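You operate a simulated robot arm through the tools that you are given. There is no shell and no other tool.

Carry out the task below with a simulated robot arm. There is one attempt and no reset: what you move stays moved.

JOB
Put things in order on the top of the trestle table. At the end: the blue block stands where the yellow bracket stood; the short grey stone stands where the blue block stood; the yellow bracket stands where the silver long nut stood; the silver long nut from the top of the trestle table is on the grey small steel plate; whatever was shut is shut again. Leave all else as you found it, and nothing knocked over.
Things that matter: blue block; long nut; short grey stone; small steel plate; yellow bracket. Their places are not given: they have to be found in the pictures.

Only the result counts: the job must be done as asked and must still hold three seconds after the hand-in. Knocking over, shifting, dropping, spilling or breaking anything else fails it.

ROBOT AND FRAMES
A 6-joint arm with a two-finger parallel gripper, fixed in place. Base frame: the origin is at the foot of the arm, x ahead of it, y to its left, z up; the work surface is at about z = 750. Lengths are in mm, angles in rad, forces in N, time in s.
With the tool pointing down near the work surface it reaches from about 260 to 680 mm from the base axis. Its first joint turns from -1.152 to 1.152 rad. Payload 2.9 kg.
Tool frame: the origin (TCP) lies between the finger pads and is the grasp point; the fingertips stand 30 mm ahead of it; z points along the fingers, y is the line along which they close. The gripper opens to 110 mm. The fingers are 20 mm wide and 10 mm thick; the gripper's body (48 by 112 mm) begins 55 mm behind the TCP.
Orientation is told as [roll, pitch, yaw] about the base's x, y, z axes, in that order, counted from this pose: with the fingers straight down and closing along the base's y, the tool's x points along the base's -x, its y along +y and its z along -z.

CONTROLS
- The arm moves only by the tool drive_tool. Its argument "commands" is a list of rows, each a list of 7 numbers: the shift along the base's x, y, z in mm, then the turn, a rotation vector about the base's x, y, z in degrees, then the opening in per cent of the stroke, from 0 (shut) to 100 (fully open). In form: [[tx, ty, tz, rx, ry, rz, claw], ...]. A call has 1 to 20 rows; each row shifts and turns the commanded pose from where the row before left it. Each row takes 0.2 s and may step no farther than 50 mm and 0.15 rad from the row before; otherwise, or with a gripper value out of range, the whole call is refused. Where a pose cannot be reached the arm comes as near as it can. A force on the tool above 40 N (or 10 N above the force at the start of the call, whichever is more), or a blocked arm, ends the call early, and 0.2 s more pass. The fingers move at their own pace (about 108 mm/s each) and stop on an object; they squeeze with about 20 N. The grip force told is the motor's: it shows also when the fingers shut on nothing. Time passes only in rows, and 0.2 s behind the last, so rows that do not move let the fingers close. It gives the time, the measured TCP pose, the force on the tool (base axes), the opening and the grip force at its end, in the units of the frame above (readings bear some noise), with the torque about the TCP (base axes, N m) and any sound that the robot's microphone picked up.
- Cameras (640 x 400 px; columns grow to the right, rows downward): "scene" is fixed at [73.9, 424.8, 1387.3]; the picture's right is [-0.83, -0.56, 0.00], its down [-0.29, 0.43, -0.85] and it looks along [0.48, -0.71, -0.52] (base axes); focal length 313 px, centre (320, 200). "wrist" rides on the gripper at [72, 17, -103] in the tool frame; the picture's right is [-0.23, 0.97, 0.00], its down [-0.76, -0.18, -0.62] and it looks along [-0.61, -0.14, 0.78] (tool axes); focal length 222 px, centre (320, 200).
- capture(camera): a new picture of that camera. No time passes.
- pixel_to_xyz(camera, pixels): for up to 12 pixels [column, row] of the newest picture of that camera ("zoom" is the newest enlarged one), the place [x, y, z] in the base frame of the surface seen there, good to about 2 mm. No time passes.
- enlarge(camera, box): a new picture of the part [left, top, right, bottom] of that camera's present view, enlarged. No time passes.
- finish_job(): hands the job in; it is judged then, once.

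Open the gripper and draw the arm clear of the work before you hand the job in, unless the task says otherwise.

The tools are called after ">>>" as a command line: name --pt "numbers of a row" for each row, then --argument value for the rest, lists and objects as JSON in quotes. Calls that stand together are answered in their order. drive_tool: Moves the arm, as the interface text tells. Its arguments: {"type":"object","properties":{"commands":{"type":"array","items":{"type":"array","items":{"type":"number"}}}},"required":["commands"]} The other tools are called the same way: capture (camera) takes a picture; pixel_to_xyz (camera, pixels) gives the place of the surface under pixels of a picture; enlarge (camera, box) takes an enlarged picture of a part of a camera's view; finish_job () hands the job in.

At the start:

```text
clock: 0.0
position: [380.5, -44.3, 1052.1]
ee_rot: [0.001, 0.0, 0.0]
wrist_force: [-1.5, 0.0, 0.0]
moment: [0.0, -0.02, 0.0]
gripper_width: 110.2
grip_force: 0.0
```

scene: 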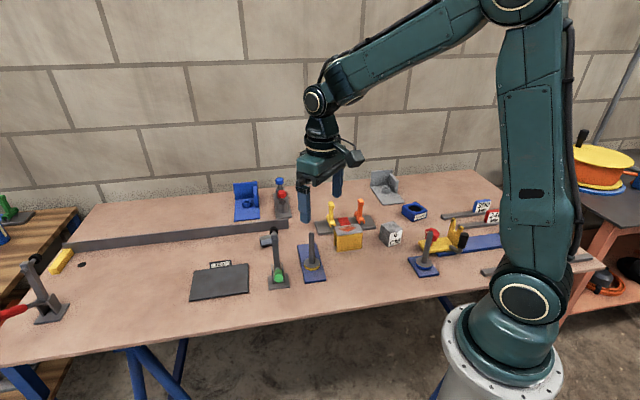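
wrist: 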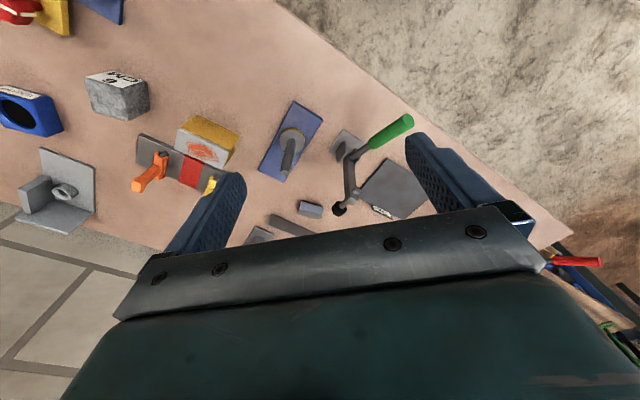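

The first pictures show a crowded table; I need closer views of the objects before moving. I enlarge several parts of the scene view.

>>> enlarge --camera "scene" --box '[220, 160, 380, 300]'

>>> enlarge --camera "scene" --box '[320, 160, 500, 290]'

>>> enlarge --camera "scene" --box '[0, 180, 300, 340]'

>>> enlarge --camera "scene" --box '[400, 160, 640, 300]'

>>> enlarge --camera "wrist" --box '[0, 0, 320, 250]'

>>> enlarge --camera "wrist" --box '[220, 80, 460, 250]'

```text
2.86 times, centred on (300, 230) of scene
```

zoom: 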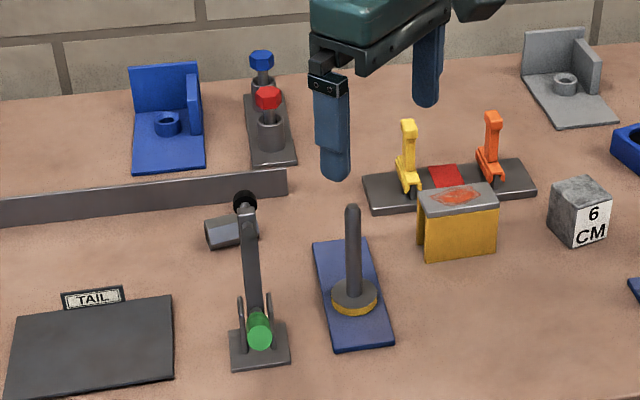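

```text
3.08 times, centred on (410, 225) of scene
```

zoom: 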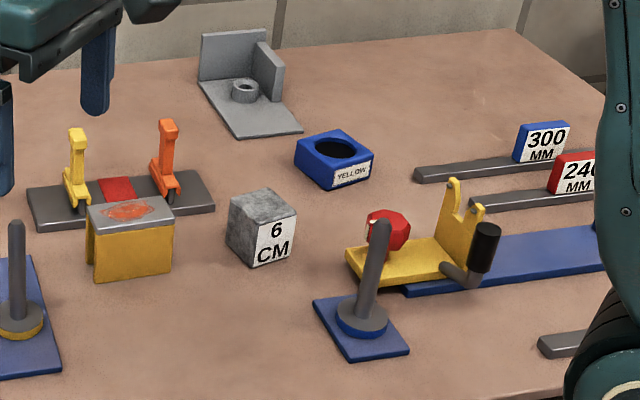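

```text
2.13 times, centred on (150, 260) of scene
```

zoom: 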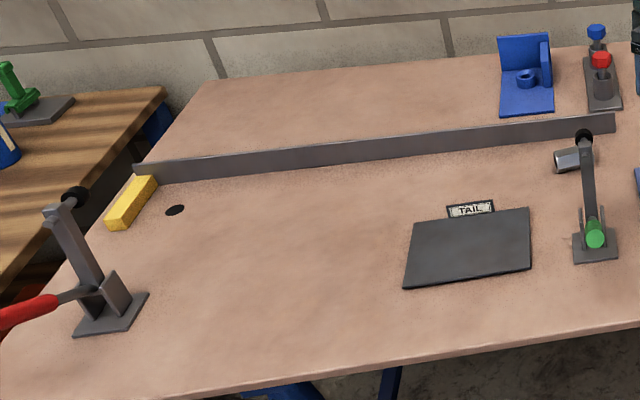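

```text
2.67 times, centred on (520, 230) of scene
```

zoom: 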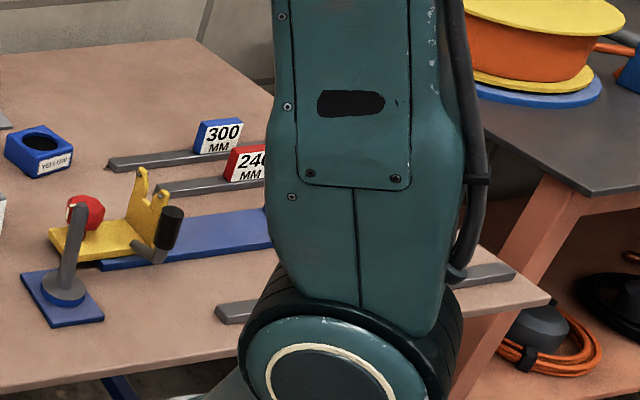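

```text
1.60 times, centred on (160, 125) of wrist
```

zoom: 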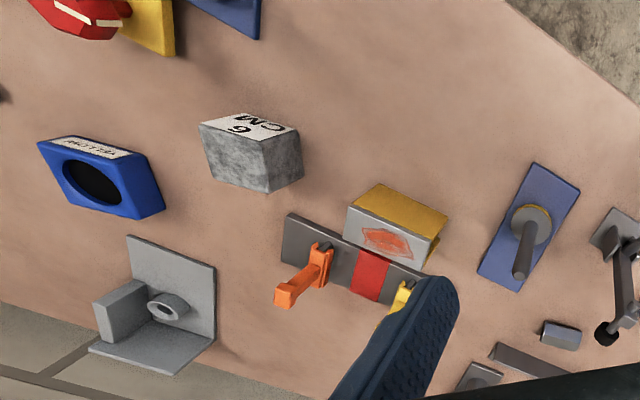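

```text
2.35 times, centred on (340, 165) of wrist
```

zoom: 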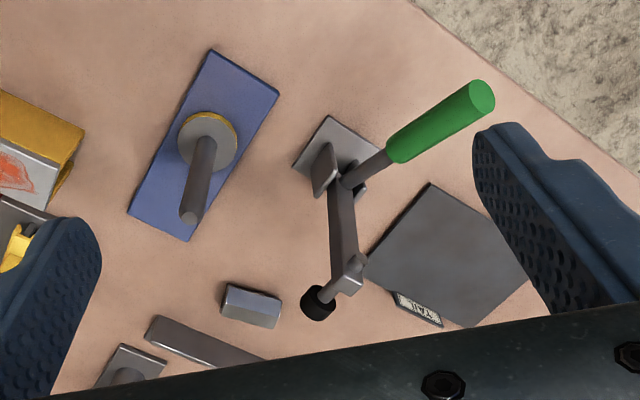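

The nut seems to lie at scene (268,238) near a toggle clamp's black tip (261,229); the blue bored block is at (414,211), the 6 CM stone at (391,234), the yellow bracket at (348,237), the dark plate at (220,282). I measure points on all of these.

>>> pixel_to_xyz --camera "scene" --pixels '[[268, 242], [274, 240], [263, 241], [281, 229], [281, 233], [278, 275], [220, 282], [348, 229], [348, 240], [391, 228], [414, 207], [414, 214]]'

>>> pixel_to_xyz --camera "wrist" --pixels '[[310, 210], [306, 207], [318, 212], [339, 208], [350, 155], [390, 185], [205, 150], [210, 130], [105, 80], [115, 100], [30, 110], [60, 190]]'

```text
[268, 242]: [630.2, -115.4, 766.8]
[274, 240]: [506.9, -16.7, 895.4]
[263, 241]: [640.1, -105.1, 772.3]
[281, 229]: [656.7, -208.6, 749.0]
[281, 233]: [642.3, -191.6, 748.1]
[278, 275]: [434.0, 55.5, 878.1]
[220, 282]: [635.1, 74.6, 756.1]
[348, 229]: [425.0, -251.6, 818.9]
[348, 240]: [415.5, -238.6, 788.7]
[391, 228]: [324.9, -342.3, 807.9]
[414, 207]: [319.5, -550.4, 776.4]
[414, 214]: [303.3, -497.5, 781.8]
```

```text
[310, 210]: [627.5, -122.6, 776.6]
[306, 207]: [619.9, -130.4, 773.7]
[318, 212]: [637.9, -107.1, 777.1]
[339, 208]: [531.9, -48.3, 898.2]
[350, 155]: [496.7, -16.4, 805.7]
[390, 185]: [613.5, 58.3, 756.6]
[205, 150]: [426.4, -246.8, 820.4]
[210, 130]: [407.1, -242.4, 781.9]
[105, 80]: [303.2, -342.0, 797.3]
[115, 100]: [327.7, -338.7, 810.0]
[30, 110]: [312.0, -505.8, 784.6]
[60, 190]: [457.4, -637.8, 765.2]
```

Nothing seems to be pressing on the nut (clamp tip is at z≈898, nut top ≈777), but I want close views. I move the arm back and right to look at the yellow bracket, stone and levers with the wrist camera.

>>> drive_tool --pt "-20 -34 -10 0 0 0 100" --pt "-20 -34 -10 0 0 0 100" --pt "-20 -34 -10 0 0 0 100" --pt "-20 -34 -10 0 0 0 100" --pt "-20 -34 -10 0 0 0 100"

>>> capture --camera "wrist"

>>> capture --camera "scene"

```text
clock: 1.2
position: [280.9, -216.0, 1001.0]
ee_rot: [0.0, 0.0, -0.001]
wrist_force: [0.0, 0.6, 0.1]
moment: [0.05, 0.0, 0.01]
gripper_width: 110.1
grip_force: 0.2
```

```text
taken
```

wrist: 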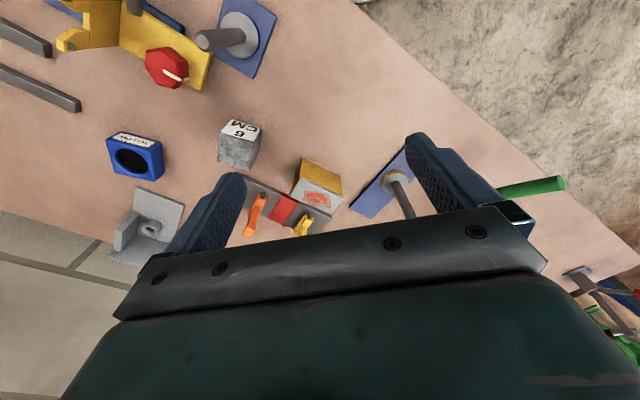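

```text
taken
```

scene: 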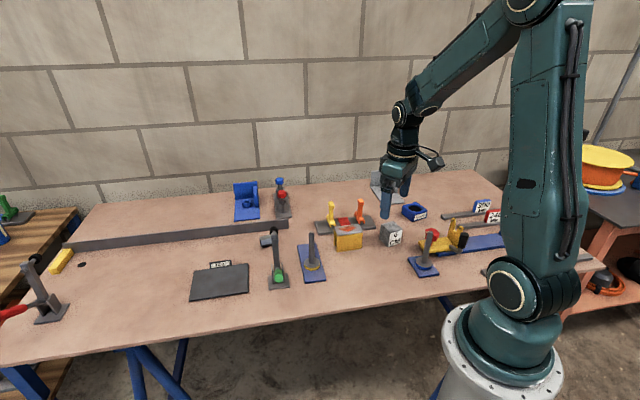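

The wrist view now shows the bracket at (318,180), stone at (240,143), blue block at (135,157). I enlarge these areas.

>>> enlarge --camera "wrist" --box '[200, 100, 360, 250]'

>>> enlarge --camera "wrist" --box '[80, 100, 240, 270]'

>>> enlarge --camera "scene" --box '[300, 180, 450, 280]'

>>> enlarge --camera "scene" --box '[220, 170, 340, 300]'

```text
2.67 times, centred on (280, 175) of wrist
```

zoom: 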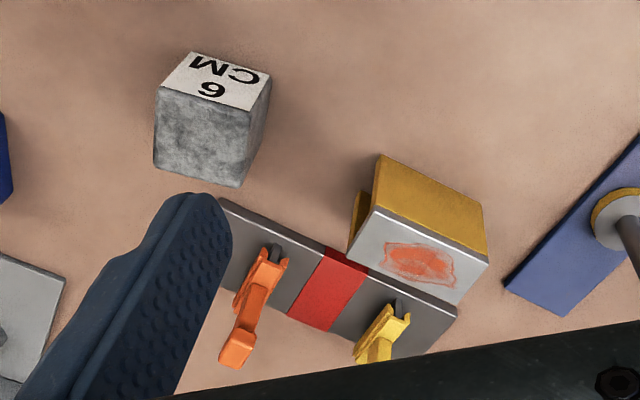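

```text
2.35 times, centred on (160, 185) of wrist
```

zoom: 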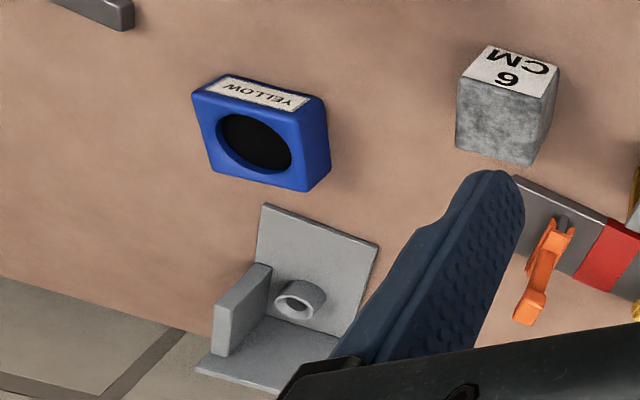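

```text
4.00 times, centred on (375, 230) of scene
```

zoom: 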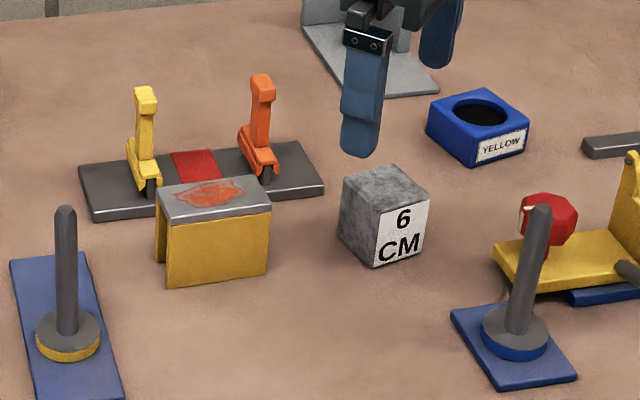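

```text
3.08 times, centred on (280, 235) of scene
```

zoom: 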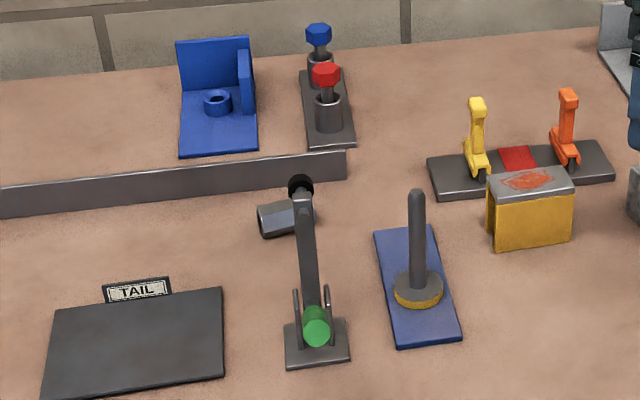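

The inverted-U yellow piece with the silver top stands at scene (348,237), next to a grey base with two levers. I also need to examine the yellow fixture with a red knob near scene (437,243), so I swing the view there.

>>> enlarge --camera "scene" --box '[400, 190, 520, 290]'

>>> enlarge --camera "wrist" --box '[0, 0, 280, 110]'

>>> enlarge --camera "wrist" --box '[280, 140, 360, 240]'

```text
4.00 times, centred on (460, 240) of scene
```

zoom: 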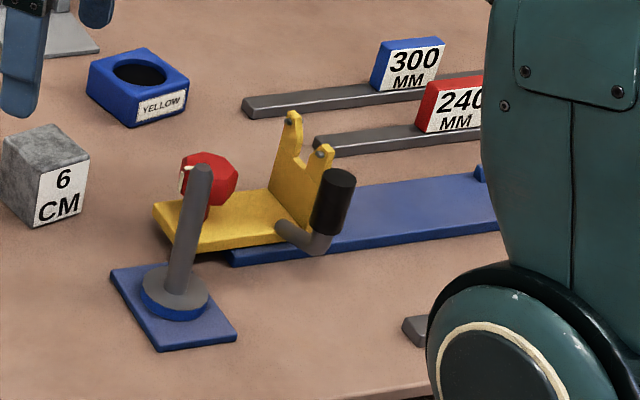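

```text
2.29 times, centred on (140, 55) of wrist
```

zoom: 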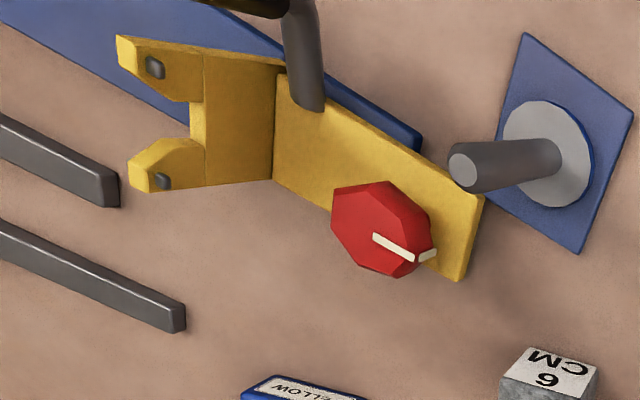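

```text
4.00 times, centred on (320, 190) of wrist
```

zoom: 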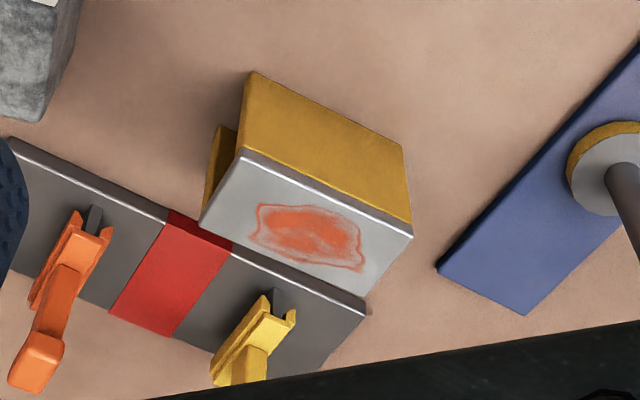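

The red-knob piece looks like a fixed jig; the inverted-U piece is the likely yellow bracket. I measure its corners in the newest enlarged picture (top corners about (243,152), (411,237), (203,224), (365,294); bottom edge (252,75), (401,148)).

>>> pixel_to_xyz --camera "zoom" --pixels '[[245, 156], [408, 238], [207, 222], [364, 290], [254, 77], [399, 150], [223, 130], [208, 195], [305, 235], [330, 110], [180, 270], [50, 180]]'

>>> pixel_to_xyz --camera "scene" --pixels '[[193, 274], [246, 264], [247, 292], [191, 299], [220, 282], [285, 223], [276, 240], [260, 238], [262, 245], [270, 243], [268, 250], [220, 265]]'

```text
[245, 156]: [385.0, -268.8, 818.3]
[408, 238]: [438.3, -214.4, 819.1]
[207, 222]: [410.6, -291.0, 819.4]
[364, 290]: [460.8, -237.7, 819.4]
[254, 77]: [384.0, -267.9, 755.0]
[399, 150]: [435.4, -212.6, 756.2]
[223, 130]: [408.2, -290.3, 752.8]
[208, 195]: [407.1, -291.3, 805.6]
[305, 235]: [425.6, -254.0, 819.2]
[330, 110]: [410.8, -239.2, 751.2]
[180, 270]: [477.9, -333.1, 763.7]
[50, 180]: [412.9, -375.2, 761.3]
```

```text
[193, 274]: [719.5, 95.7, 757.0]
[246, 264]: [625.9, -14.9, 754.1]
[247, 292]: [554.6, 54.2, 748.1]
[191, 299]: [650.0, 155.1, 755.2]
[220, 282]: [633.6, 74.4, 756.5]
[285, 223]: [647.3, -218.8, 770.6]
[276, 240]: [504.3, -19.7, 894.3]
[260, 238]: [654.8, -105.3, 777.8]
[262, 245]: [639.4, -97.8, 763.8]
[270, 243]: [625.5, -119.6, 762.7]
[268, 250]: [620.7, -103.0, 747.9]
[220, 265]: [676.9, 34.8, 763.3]
```

The bracket measures about 76×34×70 mm, centred near (424,-253), long axis at about 46°. Now I enlarge the blue block and stone in the wrist view and the lever base for measurement.

>>> enlarge --camera "wrist" --box '[90, 110, 180, 200]'

>>> pixel_to_xyz --camera "wrist" --pixels '[[109, 139], [117, 135], [155, 142], [162, 149], [155, 178], [115, 171], [135, 160], [260, 125], [218, 157], [248, 168], [222, 122], [258, 150]]'

>>> enlarge --camera "wrist" --box '[240, 160, 345, 245]'

```text
4.44 times, centred on (135, 155) of wrist
```

zoom: 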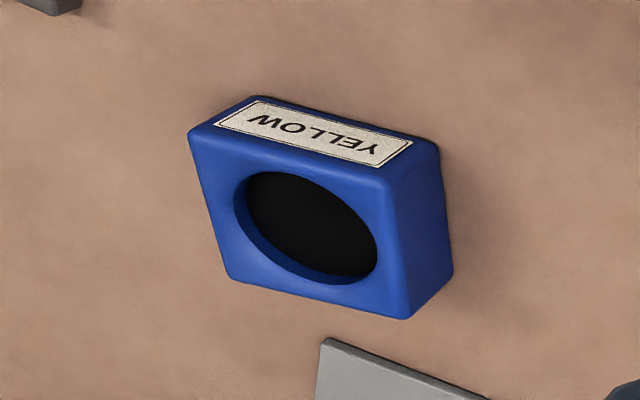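

```text
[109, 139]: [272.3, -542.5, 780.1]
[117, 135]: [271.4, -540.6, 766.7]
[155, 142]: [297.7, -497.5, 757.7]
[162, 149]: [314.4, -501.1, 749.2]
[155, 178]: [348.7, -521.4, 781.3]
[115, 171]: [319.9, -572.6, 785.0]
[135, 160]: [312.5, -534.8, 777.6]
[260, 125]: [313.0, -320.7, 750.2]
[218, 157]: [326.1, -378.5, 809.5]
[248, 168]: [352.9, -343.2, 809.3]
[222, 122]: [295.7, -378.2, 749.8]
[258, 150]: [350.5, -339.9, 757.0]
```

```text
4.71 times, centred on (292, 202) of wrist
```

zoom: 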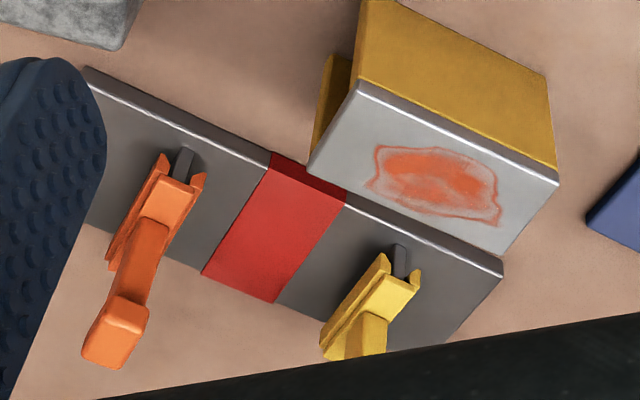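

I measure the lever base's front edge, lever tips, and the blue block's top corners.

>>> pixel_to_xyz --camera "zoom" --pixels '[[120, 92], [250, 155], [305, 175], [400, 222], [495, 265], [250, 240], [400, 250], [370, 320], [385, 262], [165, 165], [115, 360], [130, 310]]'

>>> pixel_to_xyz --camera "wrist" --pixels '[[135, 141], [125, 168], [148, 145], [158, 165], [147, 180], [110, 150], [140, 176], [113, 138], [240, 158], [230, 155], [250, 145], [225, 140]]'

```text
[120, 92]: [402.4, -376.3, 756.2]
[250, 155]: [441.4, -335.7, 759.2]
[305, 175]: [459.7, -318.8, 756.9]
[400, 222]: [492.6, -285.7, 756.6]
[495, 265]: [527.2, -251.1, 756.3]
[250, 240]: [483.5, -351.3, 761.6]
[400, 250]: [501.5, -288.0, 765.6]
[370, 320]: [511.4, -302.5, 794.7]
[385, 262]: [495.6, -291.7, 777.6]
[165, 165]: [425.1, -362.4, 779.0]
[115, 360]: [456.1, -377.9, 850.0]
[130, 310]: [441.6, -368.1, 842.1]
```

```text
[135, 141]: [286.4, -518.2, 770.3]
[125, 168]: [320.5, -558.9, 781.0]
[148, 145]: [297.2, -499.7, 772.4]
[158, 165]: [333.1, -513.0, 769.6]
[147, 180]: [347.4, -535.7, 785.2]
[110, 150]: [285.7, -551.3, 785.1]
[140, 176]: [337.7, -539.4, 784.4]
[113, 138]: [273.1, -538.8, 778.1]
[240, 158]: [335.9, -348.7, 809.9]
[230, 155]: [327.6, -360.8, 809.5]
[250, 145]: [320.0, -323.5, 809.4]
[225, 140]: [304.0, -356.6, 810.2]
```

The lever base edge is ≈72 mm behind the bracket centre, so the blue block (≈60×60×35, centre ≈(310,-533)) will fit there. Next I move above-behind the nut for a close view.

>>> drive_tool --pt "35 20 0 0 0 0 100" --pt "35 20 0 0 0 0 100" --pt "35 20 0 0 0 0 100" --pt "35 20 0 0 0 0 100" --pt "35 20 0 0 0 0 100" --pt "35 20 0 0 0 0 100"

>>> capture --camera "wrist"

>>> capture --camera "scene"

```text
clock: 2.6
position: [492.5, -93.4, 1002.5]
ee_rot: [0.0, 0.001, 0.003]
wrist_force: [0.0, -0.9, -0.2]
moment: [0.0, 0.01, 0.01]
gripper_width: 110.1
grip_force: 0.0
```

```text
taken
```

wrist: 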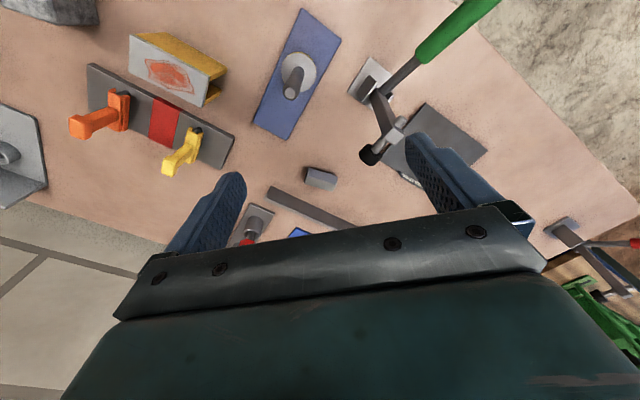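

```text
taken
```

scene: 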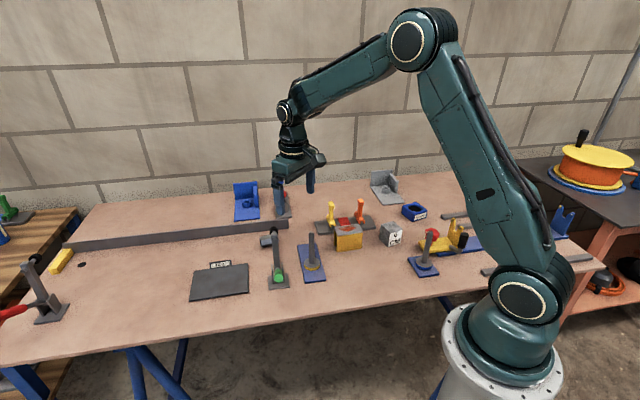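

The nut is now visible in the wrist view at (320,178). I enlarge it and the surrounding area.

>>> enlarge --camera "wrist" --box '[260, 140, 380, 220]'

>>> enlarge --camera "scene" --box '[440, 170, 640, 300]'

>>> enlarge --camera "wrist" --box '[340, 40, 500, 200]'

>>> enlarge --camera "wrist" --box '[280, 150, 350, 200]'

```text
5.00 times, centred on (320, 180) of wrist
```

zoom: 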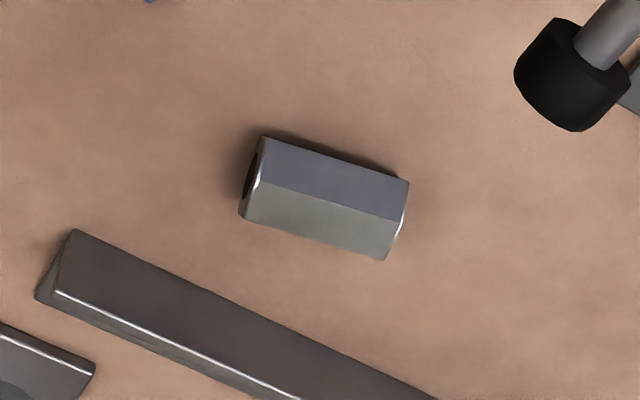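

```text
3.08 times, centred on (540, 235) of scene
```

zoom: 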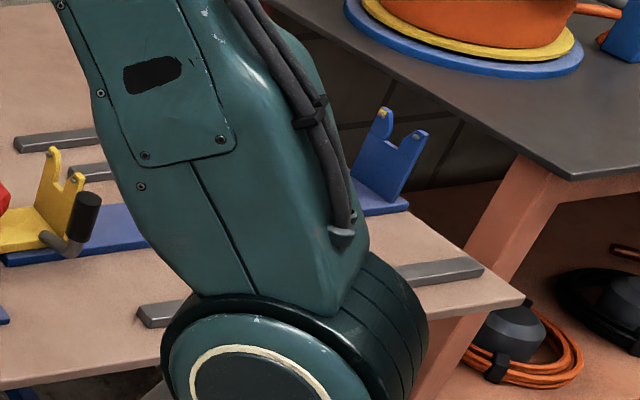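

```text
2.50 times, centred on (420, 120) of wrist
```

zoom: 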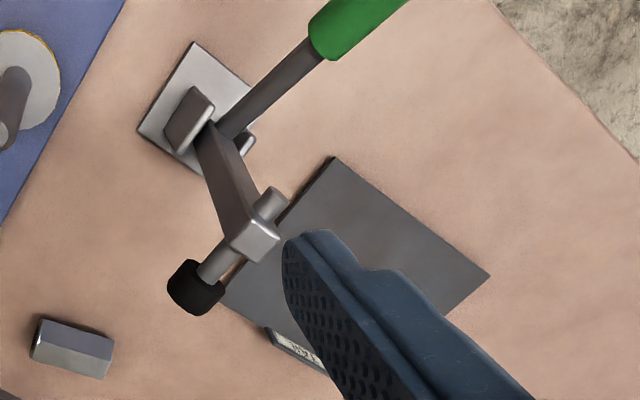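

```text
8.00 times, centred on (315, 175) of wrist
```

zoom: 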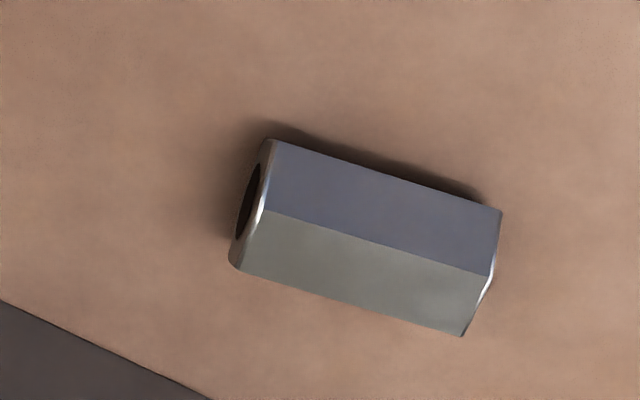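

I measure points along the nut's faces and edges in the newest zoom picture.

>>> pixel_to_xyz --camera "zoom" --pixels '[[268, 213], [485, 276], [243, 262], [458, 330], [275, 150], [492, 212], [365, 255], [355, 280], [380, 200], [300, 235], [440, 280], [350, 240]]'

>>> pixel_to_xyz --camera "wrist" --pixels '[[424, 105], [484, 150], [460, 165], [373, 155], [367, 160], [395, 150], [411, 178], [380, 120], [270, 190], [330, 215], [360, 228], [398, 122]]'

```text
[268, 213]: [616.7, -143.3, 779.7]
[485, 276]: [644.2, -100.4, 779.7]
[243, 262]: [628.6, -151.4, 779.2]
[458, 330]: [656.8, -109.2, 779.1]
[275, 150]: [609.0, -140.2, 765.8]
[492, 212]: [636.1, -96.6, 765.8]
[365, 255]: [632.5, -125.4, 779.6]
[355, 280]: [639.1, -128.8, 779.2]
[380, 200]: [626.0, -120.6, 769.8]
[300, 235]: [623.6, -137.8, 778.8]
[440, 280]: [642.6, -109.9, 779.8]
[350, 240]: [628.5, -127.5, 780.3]
```

```text
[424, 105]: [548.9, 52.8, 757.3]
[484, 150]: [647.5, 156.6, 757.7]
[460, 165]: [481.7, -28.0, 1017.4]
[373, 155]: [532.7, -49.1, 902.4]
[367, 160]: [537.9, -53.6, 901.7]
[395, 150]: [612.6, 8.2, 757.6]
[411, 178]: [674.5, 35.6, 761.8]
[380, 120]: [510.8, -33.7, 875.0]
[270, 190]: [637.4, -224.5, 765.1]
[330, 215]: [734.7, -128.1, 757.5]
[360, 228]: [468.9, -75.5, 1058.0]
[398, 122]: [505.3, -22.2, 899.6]
```

Nut: axis at ≈57°, centre ≈(636.6,-126), length ≈52, top z≈779.5. I turn the tool by −33° so the fingers close along the nut's axis, and go above it at height.

>>> drive_tool --pt "29 -6.4 0 0 0 -6.56 100" --pt "29 -6.4 0 0 0 -6.56 100" --pt "29 -6.4 0 0 0 -6.56 85" --pt "29 -6.4 0 0 0 -6.56 70" --pt "29 -6.4 0 0 0 -6.56 70" --pt "0 0 0 0 0 0 70"

>>> capture --camera "wrist"

>>> capture --camera "scene"

```text
clock: 4.0
position: [635.9, -127.9, 1001.1]
ee_rot: [0.0, 0.0, -0.574]
wrist_force: [-0.2, -0.6, 0.8]
moment: [-0.01, 0.05, 0.0]
gripper_width: 76.8
grip_force: 0.0
```

```text
taken
```

wrist: 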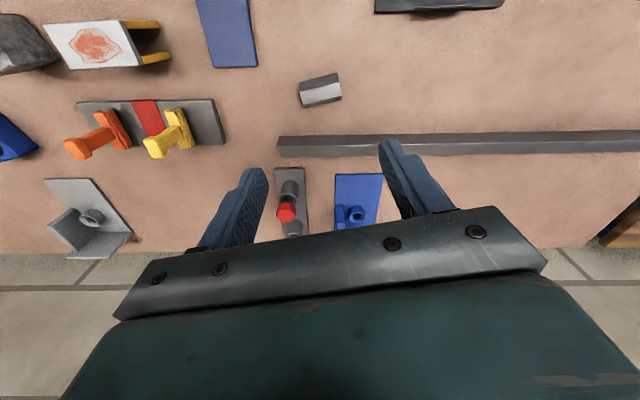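

```text
taken
```

scene: 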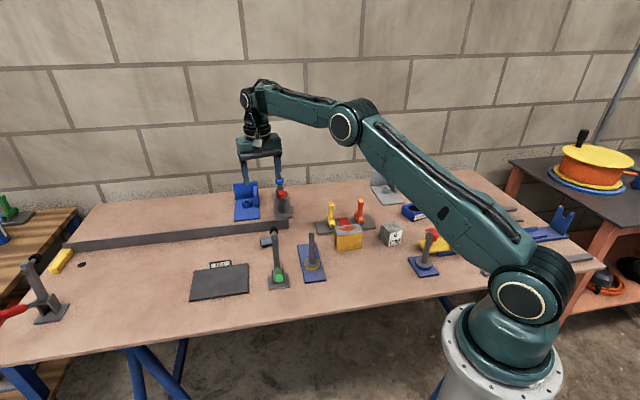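

The nut now appears at wrist (320,89), with its axis aligned with the fingers' closing line. I measure it again from this view to confirm the centre.

>>> enlarge --camera "wrist" --box '[285, 65, 355, 115]'

>>> pixel_to_xyz --camera "wrist" --pixels '[[302, 98], [339, 90], [302, 91], [338, 82], [321, 93], [320, 82], [45, 27], [122, 20], [140, 60], [70, 66], [228, 60], [278, 155]]'

```text
8.00 times, centred on (320, 90) of wrist
```

zoom: 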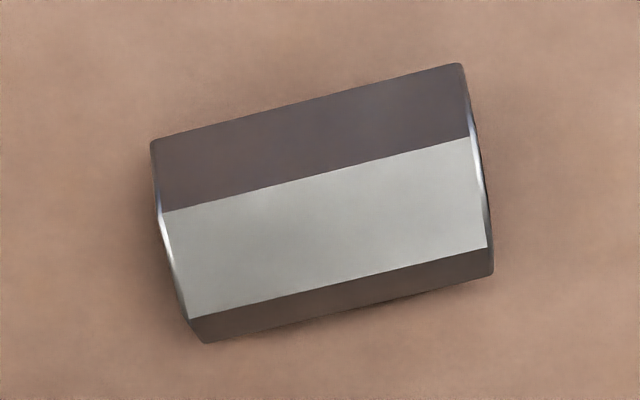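

```text
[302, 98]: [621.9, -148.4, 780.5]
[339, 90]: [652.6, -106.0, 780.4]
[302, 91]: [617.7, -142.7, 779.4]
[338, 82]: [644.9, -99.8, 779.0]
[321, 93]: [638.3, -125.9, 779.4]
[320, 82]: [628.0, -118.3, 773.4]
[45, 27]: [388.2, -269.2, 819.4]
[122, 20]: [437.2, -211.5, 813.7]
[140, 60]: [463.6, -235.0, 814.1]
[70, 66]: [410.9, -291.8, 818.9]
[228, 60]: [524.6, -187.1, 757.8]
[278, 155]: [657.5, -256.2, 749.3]
```

>>> pixel_to_xyz --camera "zoom" --pixels '[[168, 214], [467, 140], [193, 315], [484, 247], [155, 148], [457, 68], [205, 338], [490, 270], [326, 230]]'

```text
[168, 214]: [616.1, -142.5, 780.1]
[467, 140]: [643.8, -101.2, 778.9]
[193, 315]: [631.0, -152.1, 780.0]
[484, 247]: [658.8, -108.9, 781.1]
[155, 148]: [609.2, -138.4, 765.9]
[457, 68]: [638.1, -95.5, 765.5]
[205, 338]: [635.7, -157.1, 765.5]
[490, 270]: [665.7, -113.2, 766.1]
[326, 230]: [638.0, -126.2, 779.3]
```

Nut centre confirmed at ≈(637.3,-126.2), axis ≈56.5°. I descend in two stages with the opening at 70%, first to about z=810.

>>> drive_tool --pt "1.5 0.5 -40 0 0 0 70" --pt "0 0 -40 0 0 0 70" --pt "0 0 -40 0 0 0 70" --pt "0 0 -40 0 0 0 70" --pt "0 0 -30 0 0 0 70"

>>> capture --camera "wrist"

>>> enlarge --camera "scene" --box '[200, 140, 340, 300]'

```text
clock: 5.2
position: [637.5, -126.8, 810.3]
ee_rot: [0.0, 0.0, -0.571]
wrist_force: [-0.7, 0.1, 0.1]
moment: [-0.01, 0.01, 0.02]
gripper_width: 77.2
grip_force: 0.1
```

```text
taken
```

wrist: 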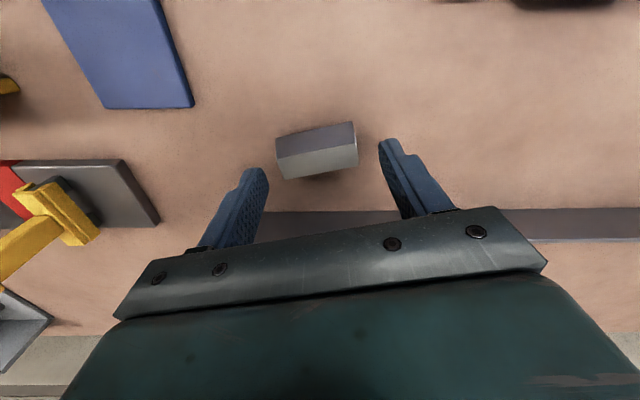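

```text
2.50 times, centred on (270, 220) of scene
```

zoom: 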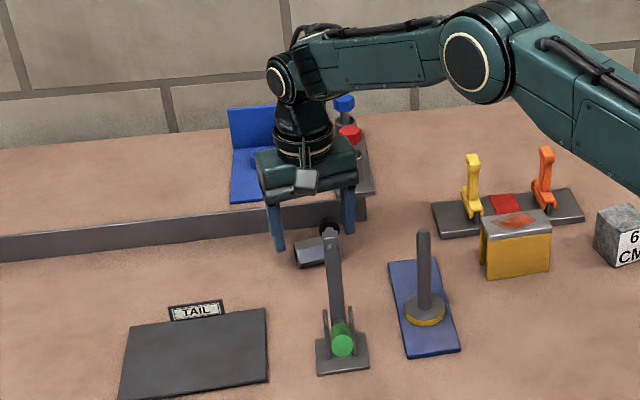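

The nut lies centred between the fingers (top face near (318,161), predicted (320,163)). I descend 26 mm to z≈784 and close.

>>> drive_tool --pt "0 0 -13 0 0 0 70" --pt "0 0 -13 0 0 0 70" --pt "0 0 0 0 0 0 70"

```text
clock: 6.0
position: [638.8, -125.8, 785.9]
ee_rot: [-0.001, 0.0, -0.573]
wrist_force: [-0.7, 1.1, 0.1]
moment: [0.0, 0.0, -0.01]
gripper_width: 77.1
grip_force: 0.0
```

No contact force so far, at z≈785. I close the gripper on the nut's ends.

>>> drive_tool --pt "0 0 0 0 0 0 55" --pt "0 0 0 0 0 0 48" --pt "0 0 0 0 0 0 40" --pt "0 0 0 0 0 0 40" --pt "0 0 0 0 0 0 40"

>>> capture --camera "wrist"

```text
clock: 7.2
position: [636.8, -126.3, 785.2]
ee_rot: [0.0, -0.001, -0.572]
wrist_force: [0.4, -0.5, 0.6]
moment: [-0.11, 0.02, 0.04]
gripper_width: 54.9
grip_force: 20.1
```

```text
taken
```

wrist: 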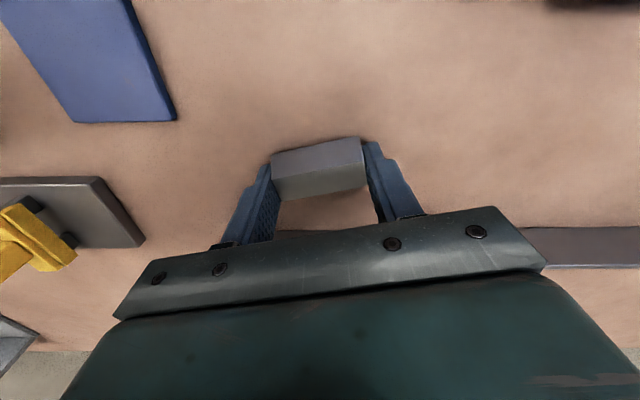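

The grip holds at 54.9 mm with 20 N. I lift slowly and check.

>>> drive_tool --pt "0 0 10 0 0 0 40" --pt "0 0 20 0 0 0 40" --pt "0 0 30 0 0 0 40" --pt "0 0 35 0 0 0 40" --pt "0 0 35 0 0 0 40" --pt "0 0 35 0 0 0 40"

>>> capture --camera "wrist"

>>> capture --camera "scene"

```text
clock: 8.6
position: [638.8, -126.4, 950.1]
ee_rot: [0.0, -0.001, -0.572]
wrist_force: [-0.5, -0.4, -2.5]
moment: [0.02, -0.01, 0.0]
gripper_width: 54.6
grip_force: 19.9
```

```text
taken
```

wrist: 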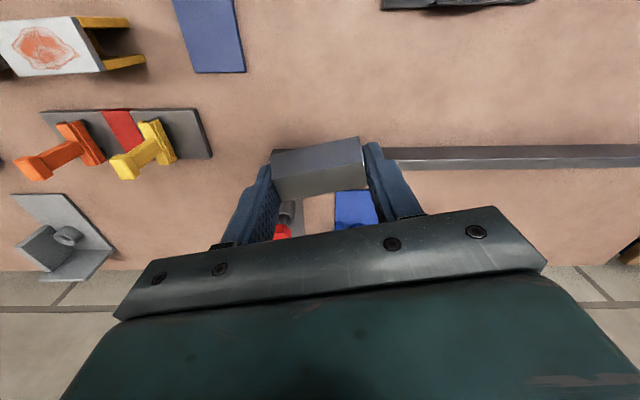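

```text
taken
```

scene: 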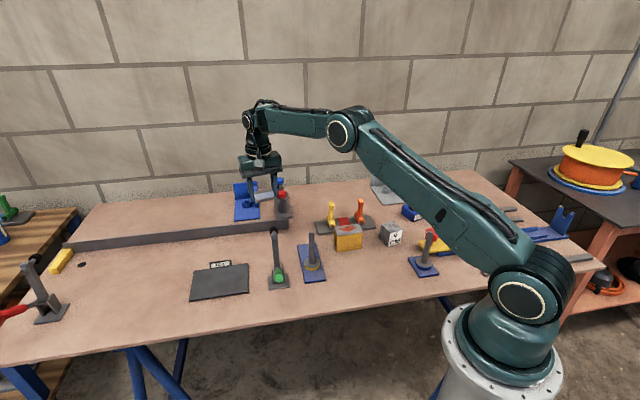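

The nut is held firmly (54.6 mm). I carry it at z≈950 to above the plate centre ≈(634,72).

>>> drive_tool --pt "-0.6 40 0 0 0 0 40" --pt "-0.6 40 0 0 0 0 40" --pt "-0.6 40 0 0 0 0 40" --pt "-0.6 40 0 0 0 0 40" --pt "-0.6 38 0 0 0 0 40" --pt "0 0 0 0 0 0 40"

>>> capture --camera "wrist"

>>> capture --camera "scene"

```text
clock: 10.0
position: [636.8, 71.5, 950.0]
ee_rot: [0.0, 0.0, -0.572]
wrist_force: [-1.0, -0.6, -2.2]
moment: [-0.03, 0.0, -0.02]
gripper_width: 54.8
grip_force: 19.7
```

```text
taken
```

wrist: 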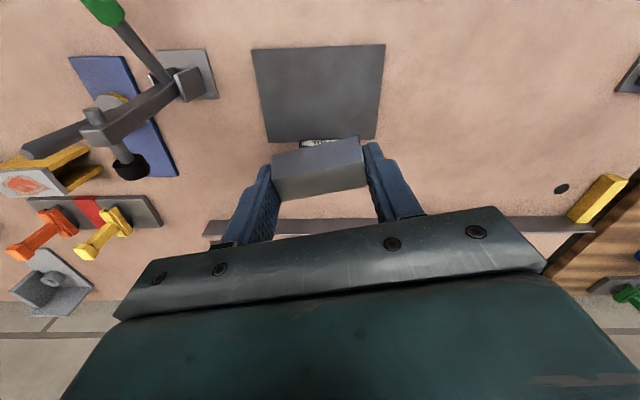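

```text
taken
```

scene: 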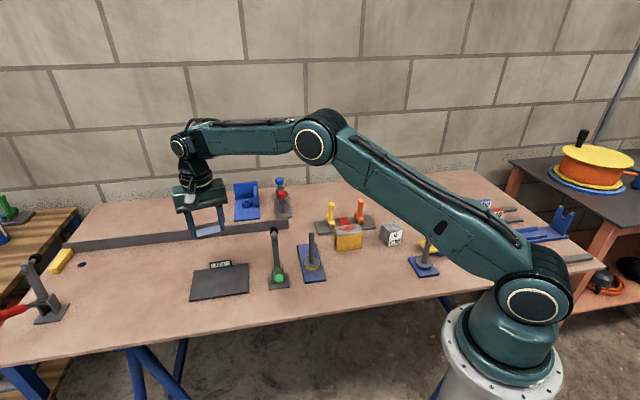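

The plate shows at wrist (252–385, 44–142). I measure its corners from here to fix the centre and height before lowering.

>>> pixel_to_xyz --camera "wrist" --pixels '[[255, 51], [382, 47], [373, 136], [268, 138], [318, 90], [300, 60], [340, 120], [325, 141], [175, 80], [155, 165], [30, 150], [95, 10]]'

```text
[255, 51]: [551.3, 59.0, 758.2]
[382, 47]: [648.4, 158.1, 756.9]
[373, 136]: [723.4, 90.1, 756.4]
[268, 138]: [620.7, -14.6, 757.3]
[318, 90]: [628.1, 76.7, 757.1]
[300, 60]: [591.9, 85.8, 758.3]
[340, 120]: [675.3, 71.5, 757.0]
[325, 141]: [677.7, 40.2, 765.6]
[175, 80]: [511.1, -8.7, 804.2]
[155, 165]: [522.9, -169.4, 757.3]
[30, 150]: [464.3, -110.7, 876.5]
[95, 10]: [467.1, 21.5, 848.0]
```

Plate centre ≈(636,73), top z≈757.1, about 7 mm above the table, so contact comes after descending ≈158 mm. I go down 150 mm first.

>>> drive_tool --pt "0 1 -40 0 0 0 40" --pt "0 0 -40 0 0 0 40" --pt "0 0 -40 0 0 0 40" --pt "0 0 -30 0 0 0 40" --pt "0 0 0 0 0 0 40"

>>> enlarge --camera "scene" --box '[160, 200, 280, 310]'

```text
clock: 11.2
position: [634.0, 72.3, 799.2]
ee_rot: [-0.002, 0.0, -0.573]
wrist_force: [0.5, 0.3, -2.4]
moment: [0.03, -0.01, 0.0]
gripper_width: 54.7
grip_force: 20.0
```

```text
3.64 times, centred on (220, 255) of scene
```

zoom: 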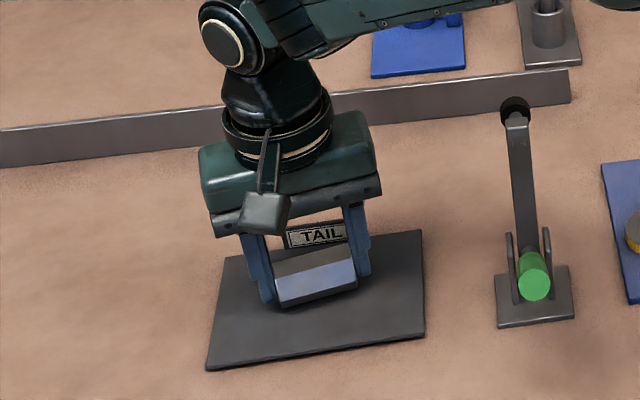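

The nut hovers just above the plate. I lower in small steps until contact shows.

>>> drive_tool --pt "0 0 -3 0 0 0 40" --pt "0 0 -2 0 0 0 40" --pt "0 0 -1 0 0 0 40" --pt "0 0 0 0 0 0 40"

```text
clock: 12.2
position: [635.1, 72.7, 795.3]
ee_rot: [0.001, 0.0, -0.573]
wrist_force: [-0.4, 0.5, -2.5]
moment: [0.0, 0.03, -0.03]
gripper_width: 54.8
grip_force: 20.3
```

No contact yet at z≈795 (force still −2.5). I continue in 1 mm steps.

>>> drive_tool --pt "0 0 -1 0 0 0 40" --pt "0 0 -1 0 0 0 40" --pt "0 0 0 0 0 0 40"

```text
clock: 13.0
position: [635.6, 73.3, 793.4]
ee_rot: [0.002, -0.002, -0.573]
wrist_force: [-4.0, -0.7, 10.8]
moment: [-0.22, 0.31, -0.08]
gripper_width: 55.0
grip_force: 20.1
```

Contact with the plate (force +10.8 N). I open the gripper in place and then rise.

>>> drive_tool --pt "0 0 0.5 0 0 0 52" --pt "0 0 0 0 0 0 58" --pt "0 0 0 0 0 0 66" --pt "0 0 0 0 0 0 70" --pt "0 0 0 0 0 0 70"

>>> capture --camera "wrist"

```text
clock: 14.2
position: [635.4, 72.1, 792.4]
ee_rot: [-0.001, 0.0, -0.573]
wrist_force: [-1.2, -1.0, -0.7]
moment: [0.02, -0.01, -0.02]
gripper_width: 77.2
grip_force: 0.0
```

```text
taken
```

wrist: 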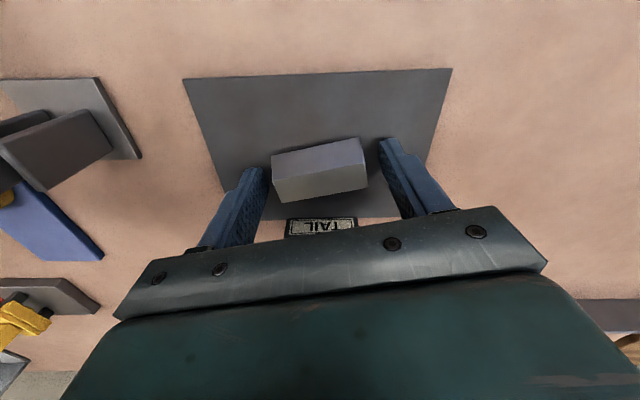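

The nut rests on the plate, fingers clear. I rise to ≈z 1000 and look at the result before leaving.

>>> drive_tool --pt "0 0 20 0 0 0 70" --pt "0 0 40 0 0 0 70" --pt "0 0 40 0 0 0 70" --pt "0 0 50 0 0 0 70" --pt "0 0 50 0 0 0 70" --pt "0 0 0 0 0 0 70"

>>> capture --camera "wrist"

>>> enlarge --camera "scene" --box '[160, 200, 280, 310]'

```text
clock: 15.6
position: [634.4, 74.1, 994.6]
ee_rot: [0.001, 0.001, -0.572]
wrist_force: [0.1, 0.4, -0.2]
moment: [-0.01, 0.01, 0.02]
gripper_width: 77.1
grip_force: 0.1
```

```text
taken
```

wrist: 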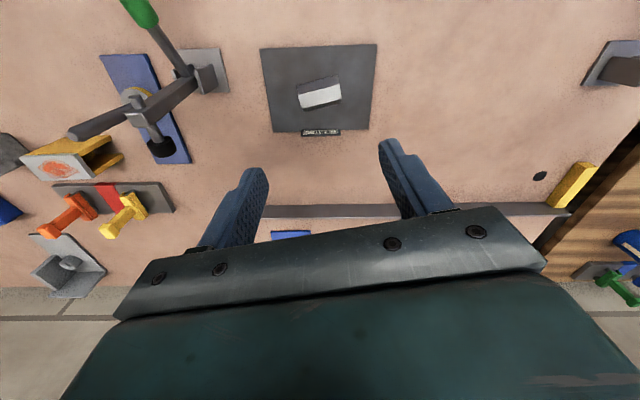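

```text
3.64 times, centred on (220, 255) of scene
```

zoom: 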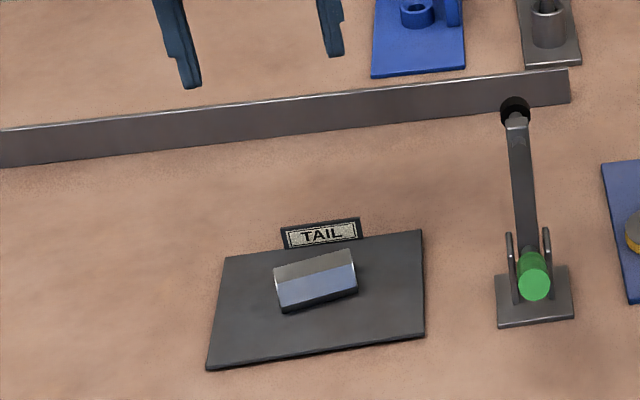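

The nut lies on the plate. I now move to above the yellow bracket with the tool turned to +45°, gripper staying high.

>>> drive_tool --pt "-21.1 -32.6 0 0 0 7.8 70" --pt "-21.1 -32.6 0 0 0 7.8 70" --pt "-21.1 -32.6 0 0 0 7.8 70" --pt "-21.1 -32.6 0 0 0 7.8 70" --pt "-21.1 -32.6 0 0 0 7.8 70" --pt "-21.1 -32.6 0 0 0 7.8 70" --pt "-21.1 -32.6 0 0 0 7.8 70" --pt "-21.1 -32.6 0 0 0 7.8 70" --pt "-21.1 -32.6 0 0 0 7.8 70" --pt "-21.1 -32.6 0 0 0 7.8 70" --pt "0 0 0 0 0 0 70"

>>> capture --camera "wrist"

>>> capture --camera "scene"

```text
clock: 18.0
position: [422.8, -252.0, 993.5]
ee_rot: [-0.001, 0.001, 0.79]
wrist_force: [0.0, 1.1, 0.0]
moment: [-0.02, 0.03, 0.01]
gripper_width: 77.0
grip_force: 0.0
```

```text
taken
```

wrist: 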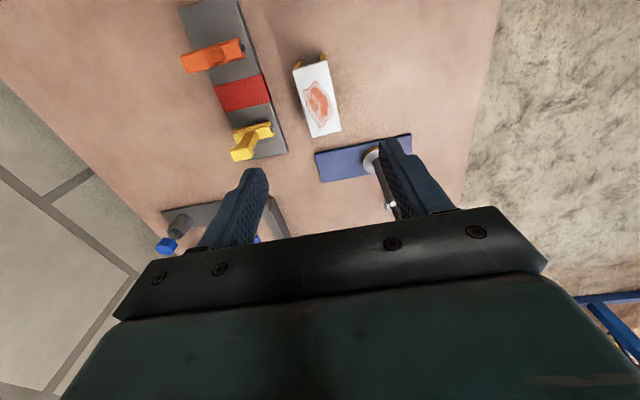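

```text
taken
```

scene: 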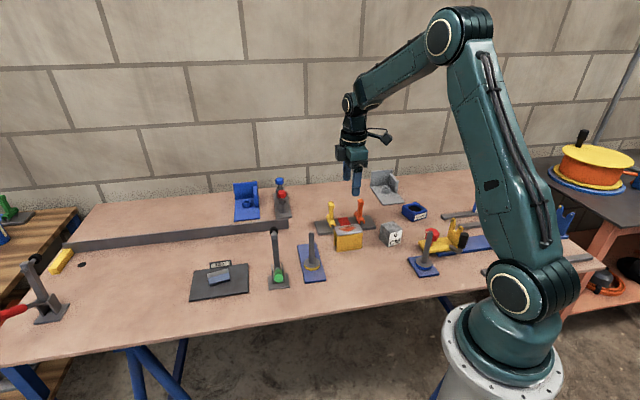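

The bracket's top shows at wrist (293–341, 57–137). I enlarge and measure its corners.

>>> enlarge --camera "wrist" --box '[260, 40, 380, 150]'

```text
3.64 times, centred on (320, 95) of wrist
```

zoom: 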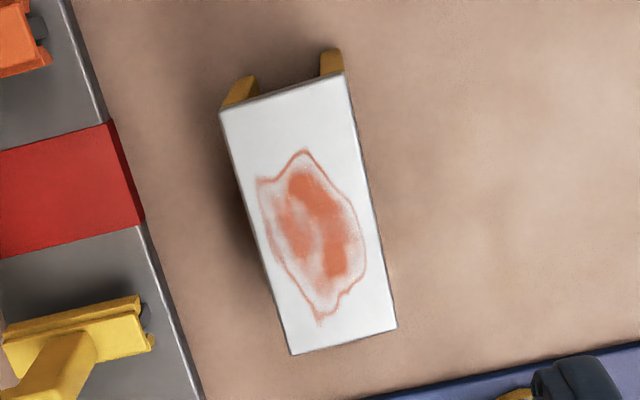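

>>> pixel_to_xyz --camera "zoom" --pixels '[[223, 115], [341, 74], [294, 350], [393, 325], [308, 230], [232, 92], [333, 55], [140, 235], [400, 395], [600, 350], [108, 125], [190, 385]]'

```text
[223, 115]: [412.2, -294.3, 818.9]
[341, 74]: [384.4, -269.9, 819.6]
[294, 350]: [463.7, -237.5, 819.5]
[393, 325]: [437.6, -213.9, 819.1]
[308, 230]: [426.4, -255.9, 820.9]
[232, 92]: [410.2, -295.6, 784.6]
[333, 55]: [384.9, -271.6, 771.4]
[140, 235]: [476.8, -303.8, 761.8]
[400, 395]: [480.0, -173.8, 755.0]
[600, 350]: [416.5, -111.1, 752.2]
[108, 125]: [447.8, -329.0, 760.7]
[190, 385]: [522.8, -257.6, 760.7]
```

Bracket centre ≈(424.5,-253.9), long axis ≈47.3°. I adjust by (+1.5,−1.3 mm, +2.1°) and descend to about z=845 first.

>>> drive_tool --pt "1.5 -1.2 -30 0 0 2.1 70" --pt "0 0 -40 0 0 0 70" --pt "0 0 -40 0 0 0 70" --pt "0 0 -38 0 0 0 70" --pt "0 0 0 0 0 0 70"

>>> capture --camera "wrist"

>>> enlarge --camera "scene" --box '[280, 150, 430, 280]'

```text
clock: 19.2
position: [426.4, -255.4, 845.4]
ee_rot: [-0.001, -0.001, 0.826]
wrist_force: [-0.5, 0.4, 0.4]
moment: [0.0, 0.03, 0.01]
gripper_width: 76.9
grip_force: 0.0
```

```text
taken
```

wrist: 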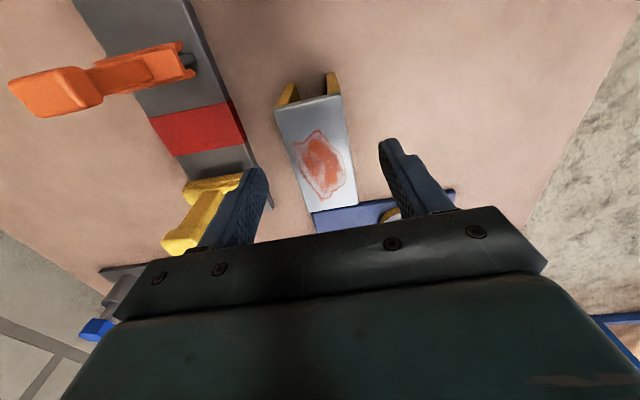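

```text
3.08 times, centred on (355, 215) of scene
```

zoom: 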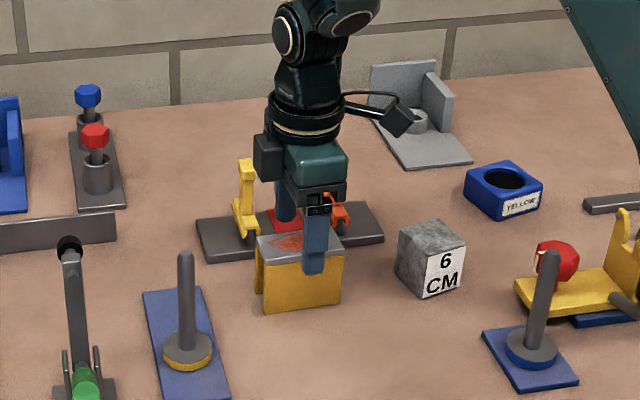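

The fingers straddle the bracket with the rear finger clear of the yellow lever. I check corner and lever coordinates from this close view.

>>> pixel_to_xyz --camera "wrist" --pixels '[[278, 113], [340, 98], [313, 209], [355, 202], [320, 158], [205, 182], [190, 225], [235, 178], [175, 240], [385, 210]]'

```text
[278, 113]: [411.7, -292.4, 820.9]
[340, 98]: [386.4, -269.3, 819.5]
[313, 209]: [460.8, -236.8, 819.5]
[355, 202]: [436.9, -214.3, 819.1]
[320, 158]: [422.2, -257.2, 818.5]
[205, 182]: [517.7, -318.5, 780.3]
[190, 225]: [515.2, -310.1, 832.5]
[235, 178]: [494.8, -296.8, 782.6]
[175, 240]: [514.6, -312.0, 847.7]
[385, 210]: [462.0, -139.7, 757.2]
```

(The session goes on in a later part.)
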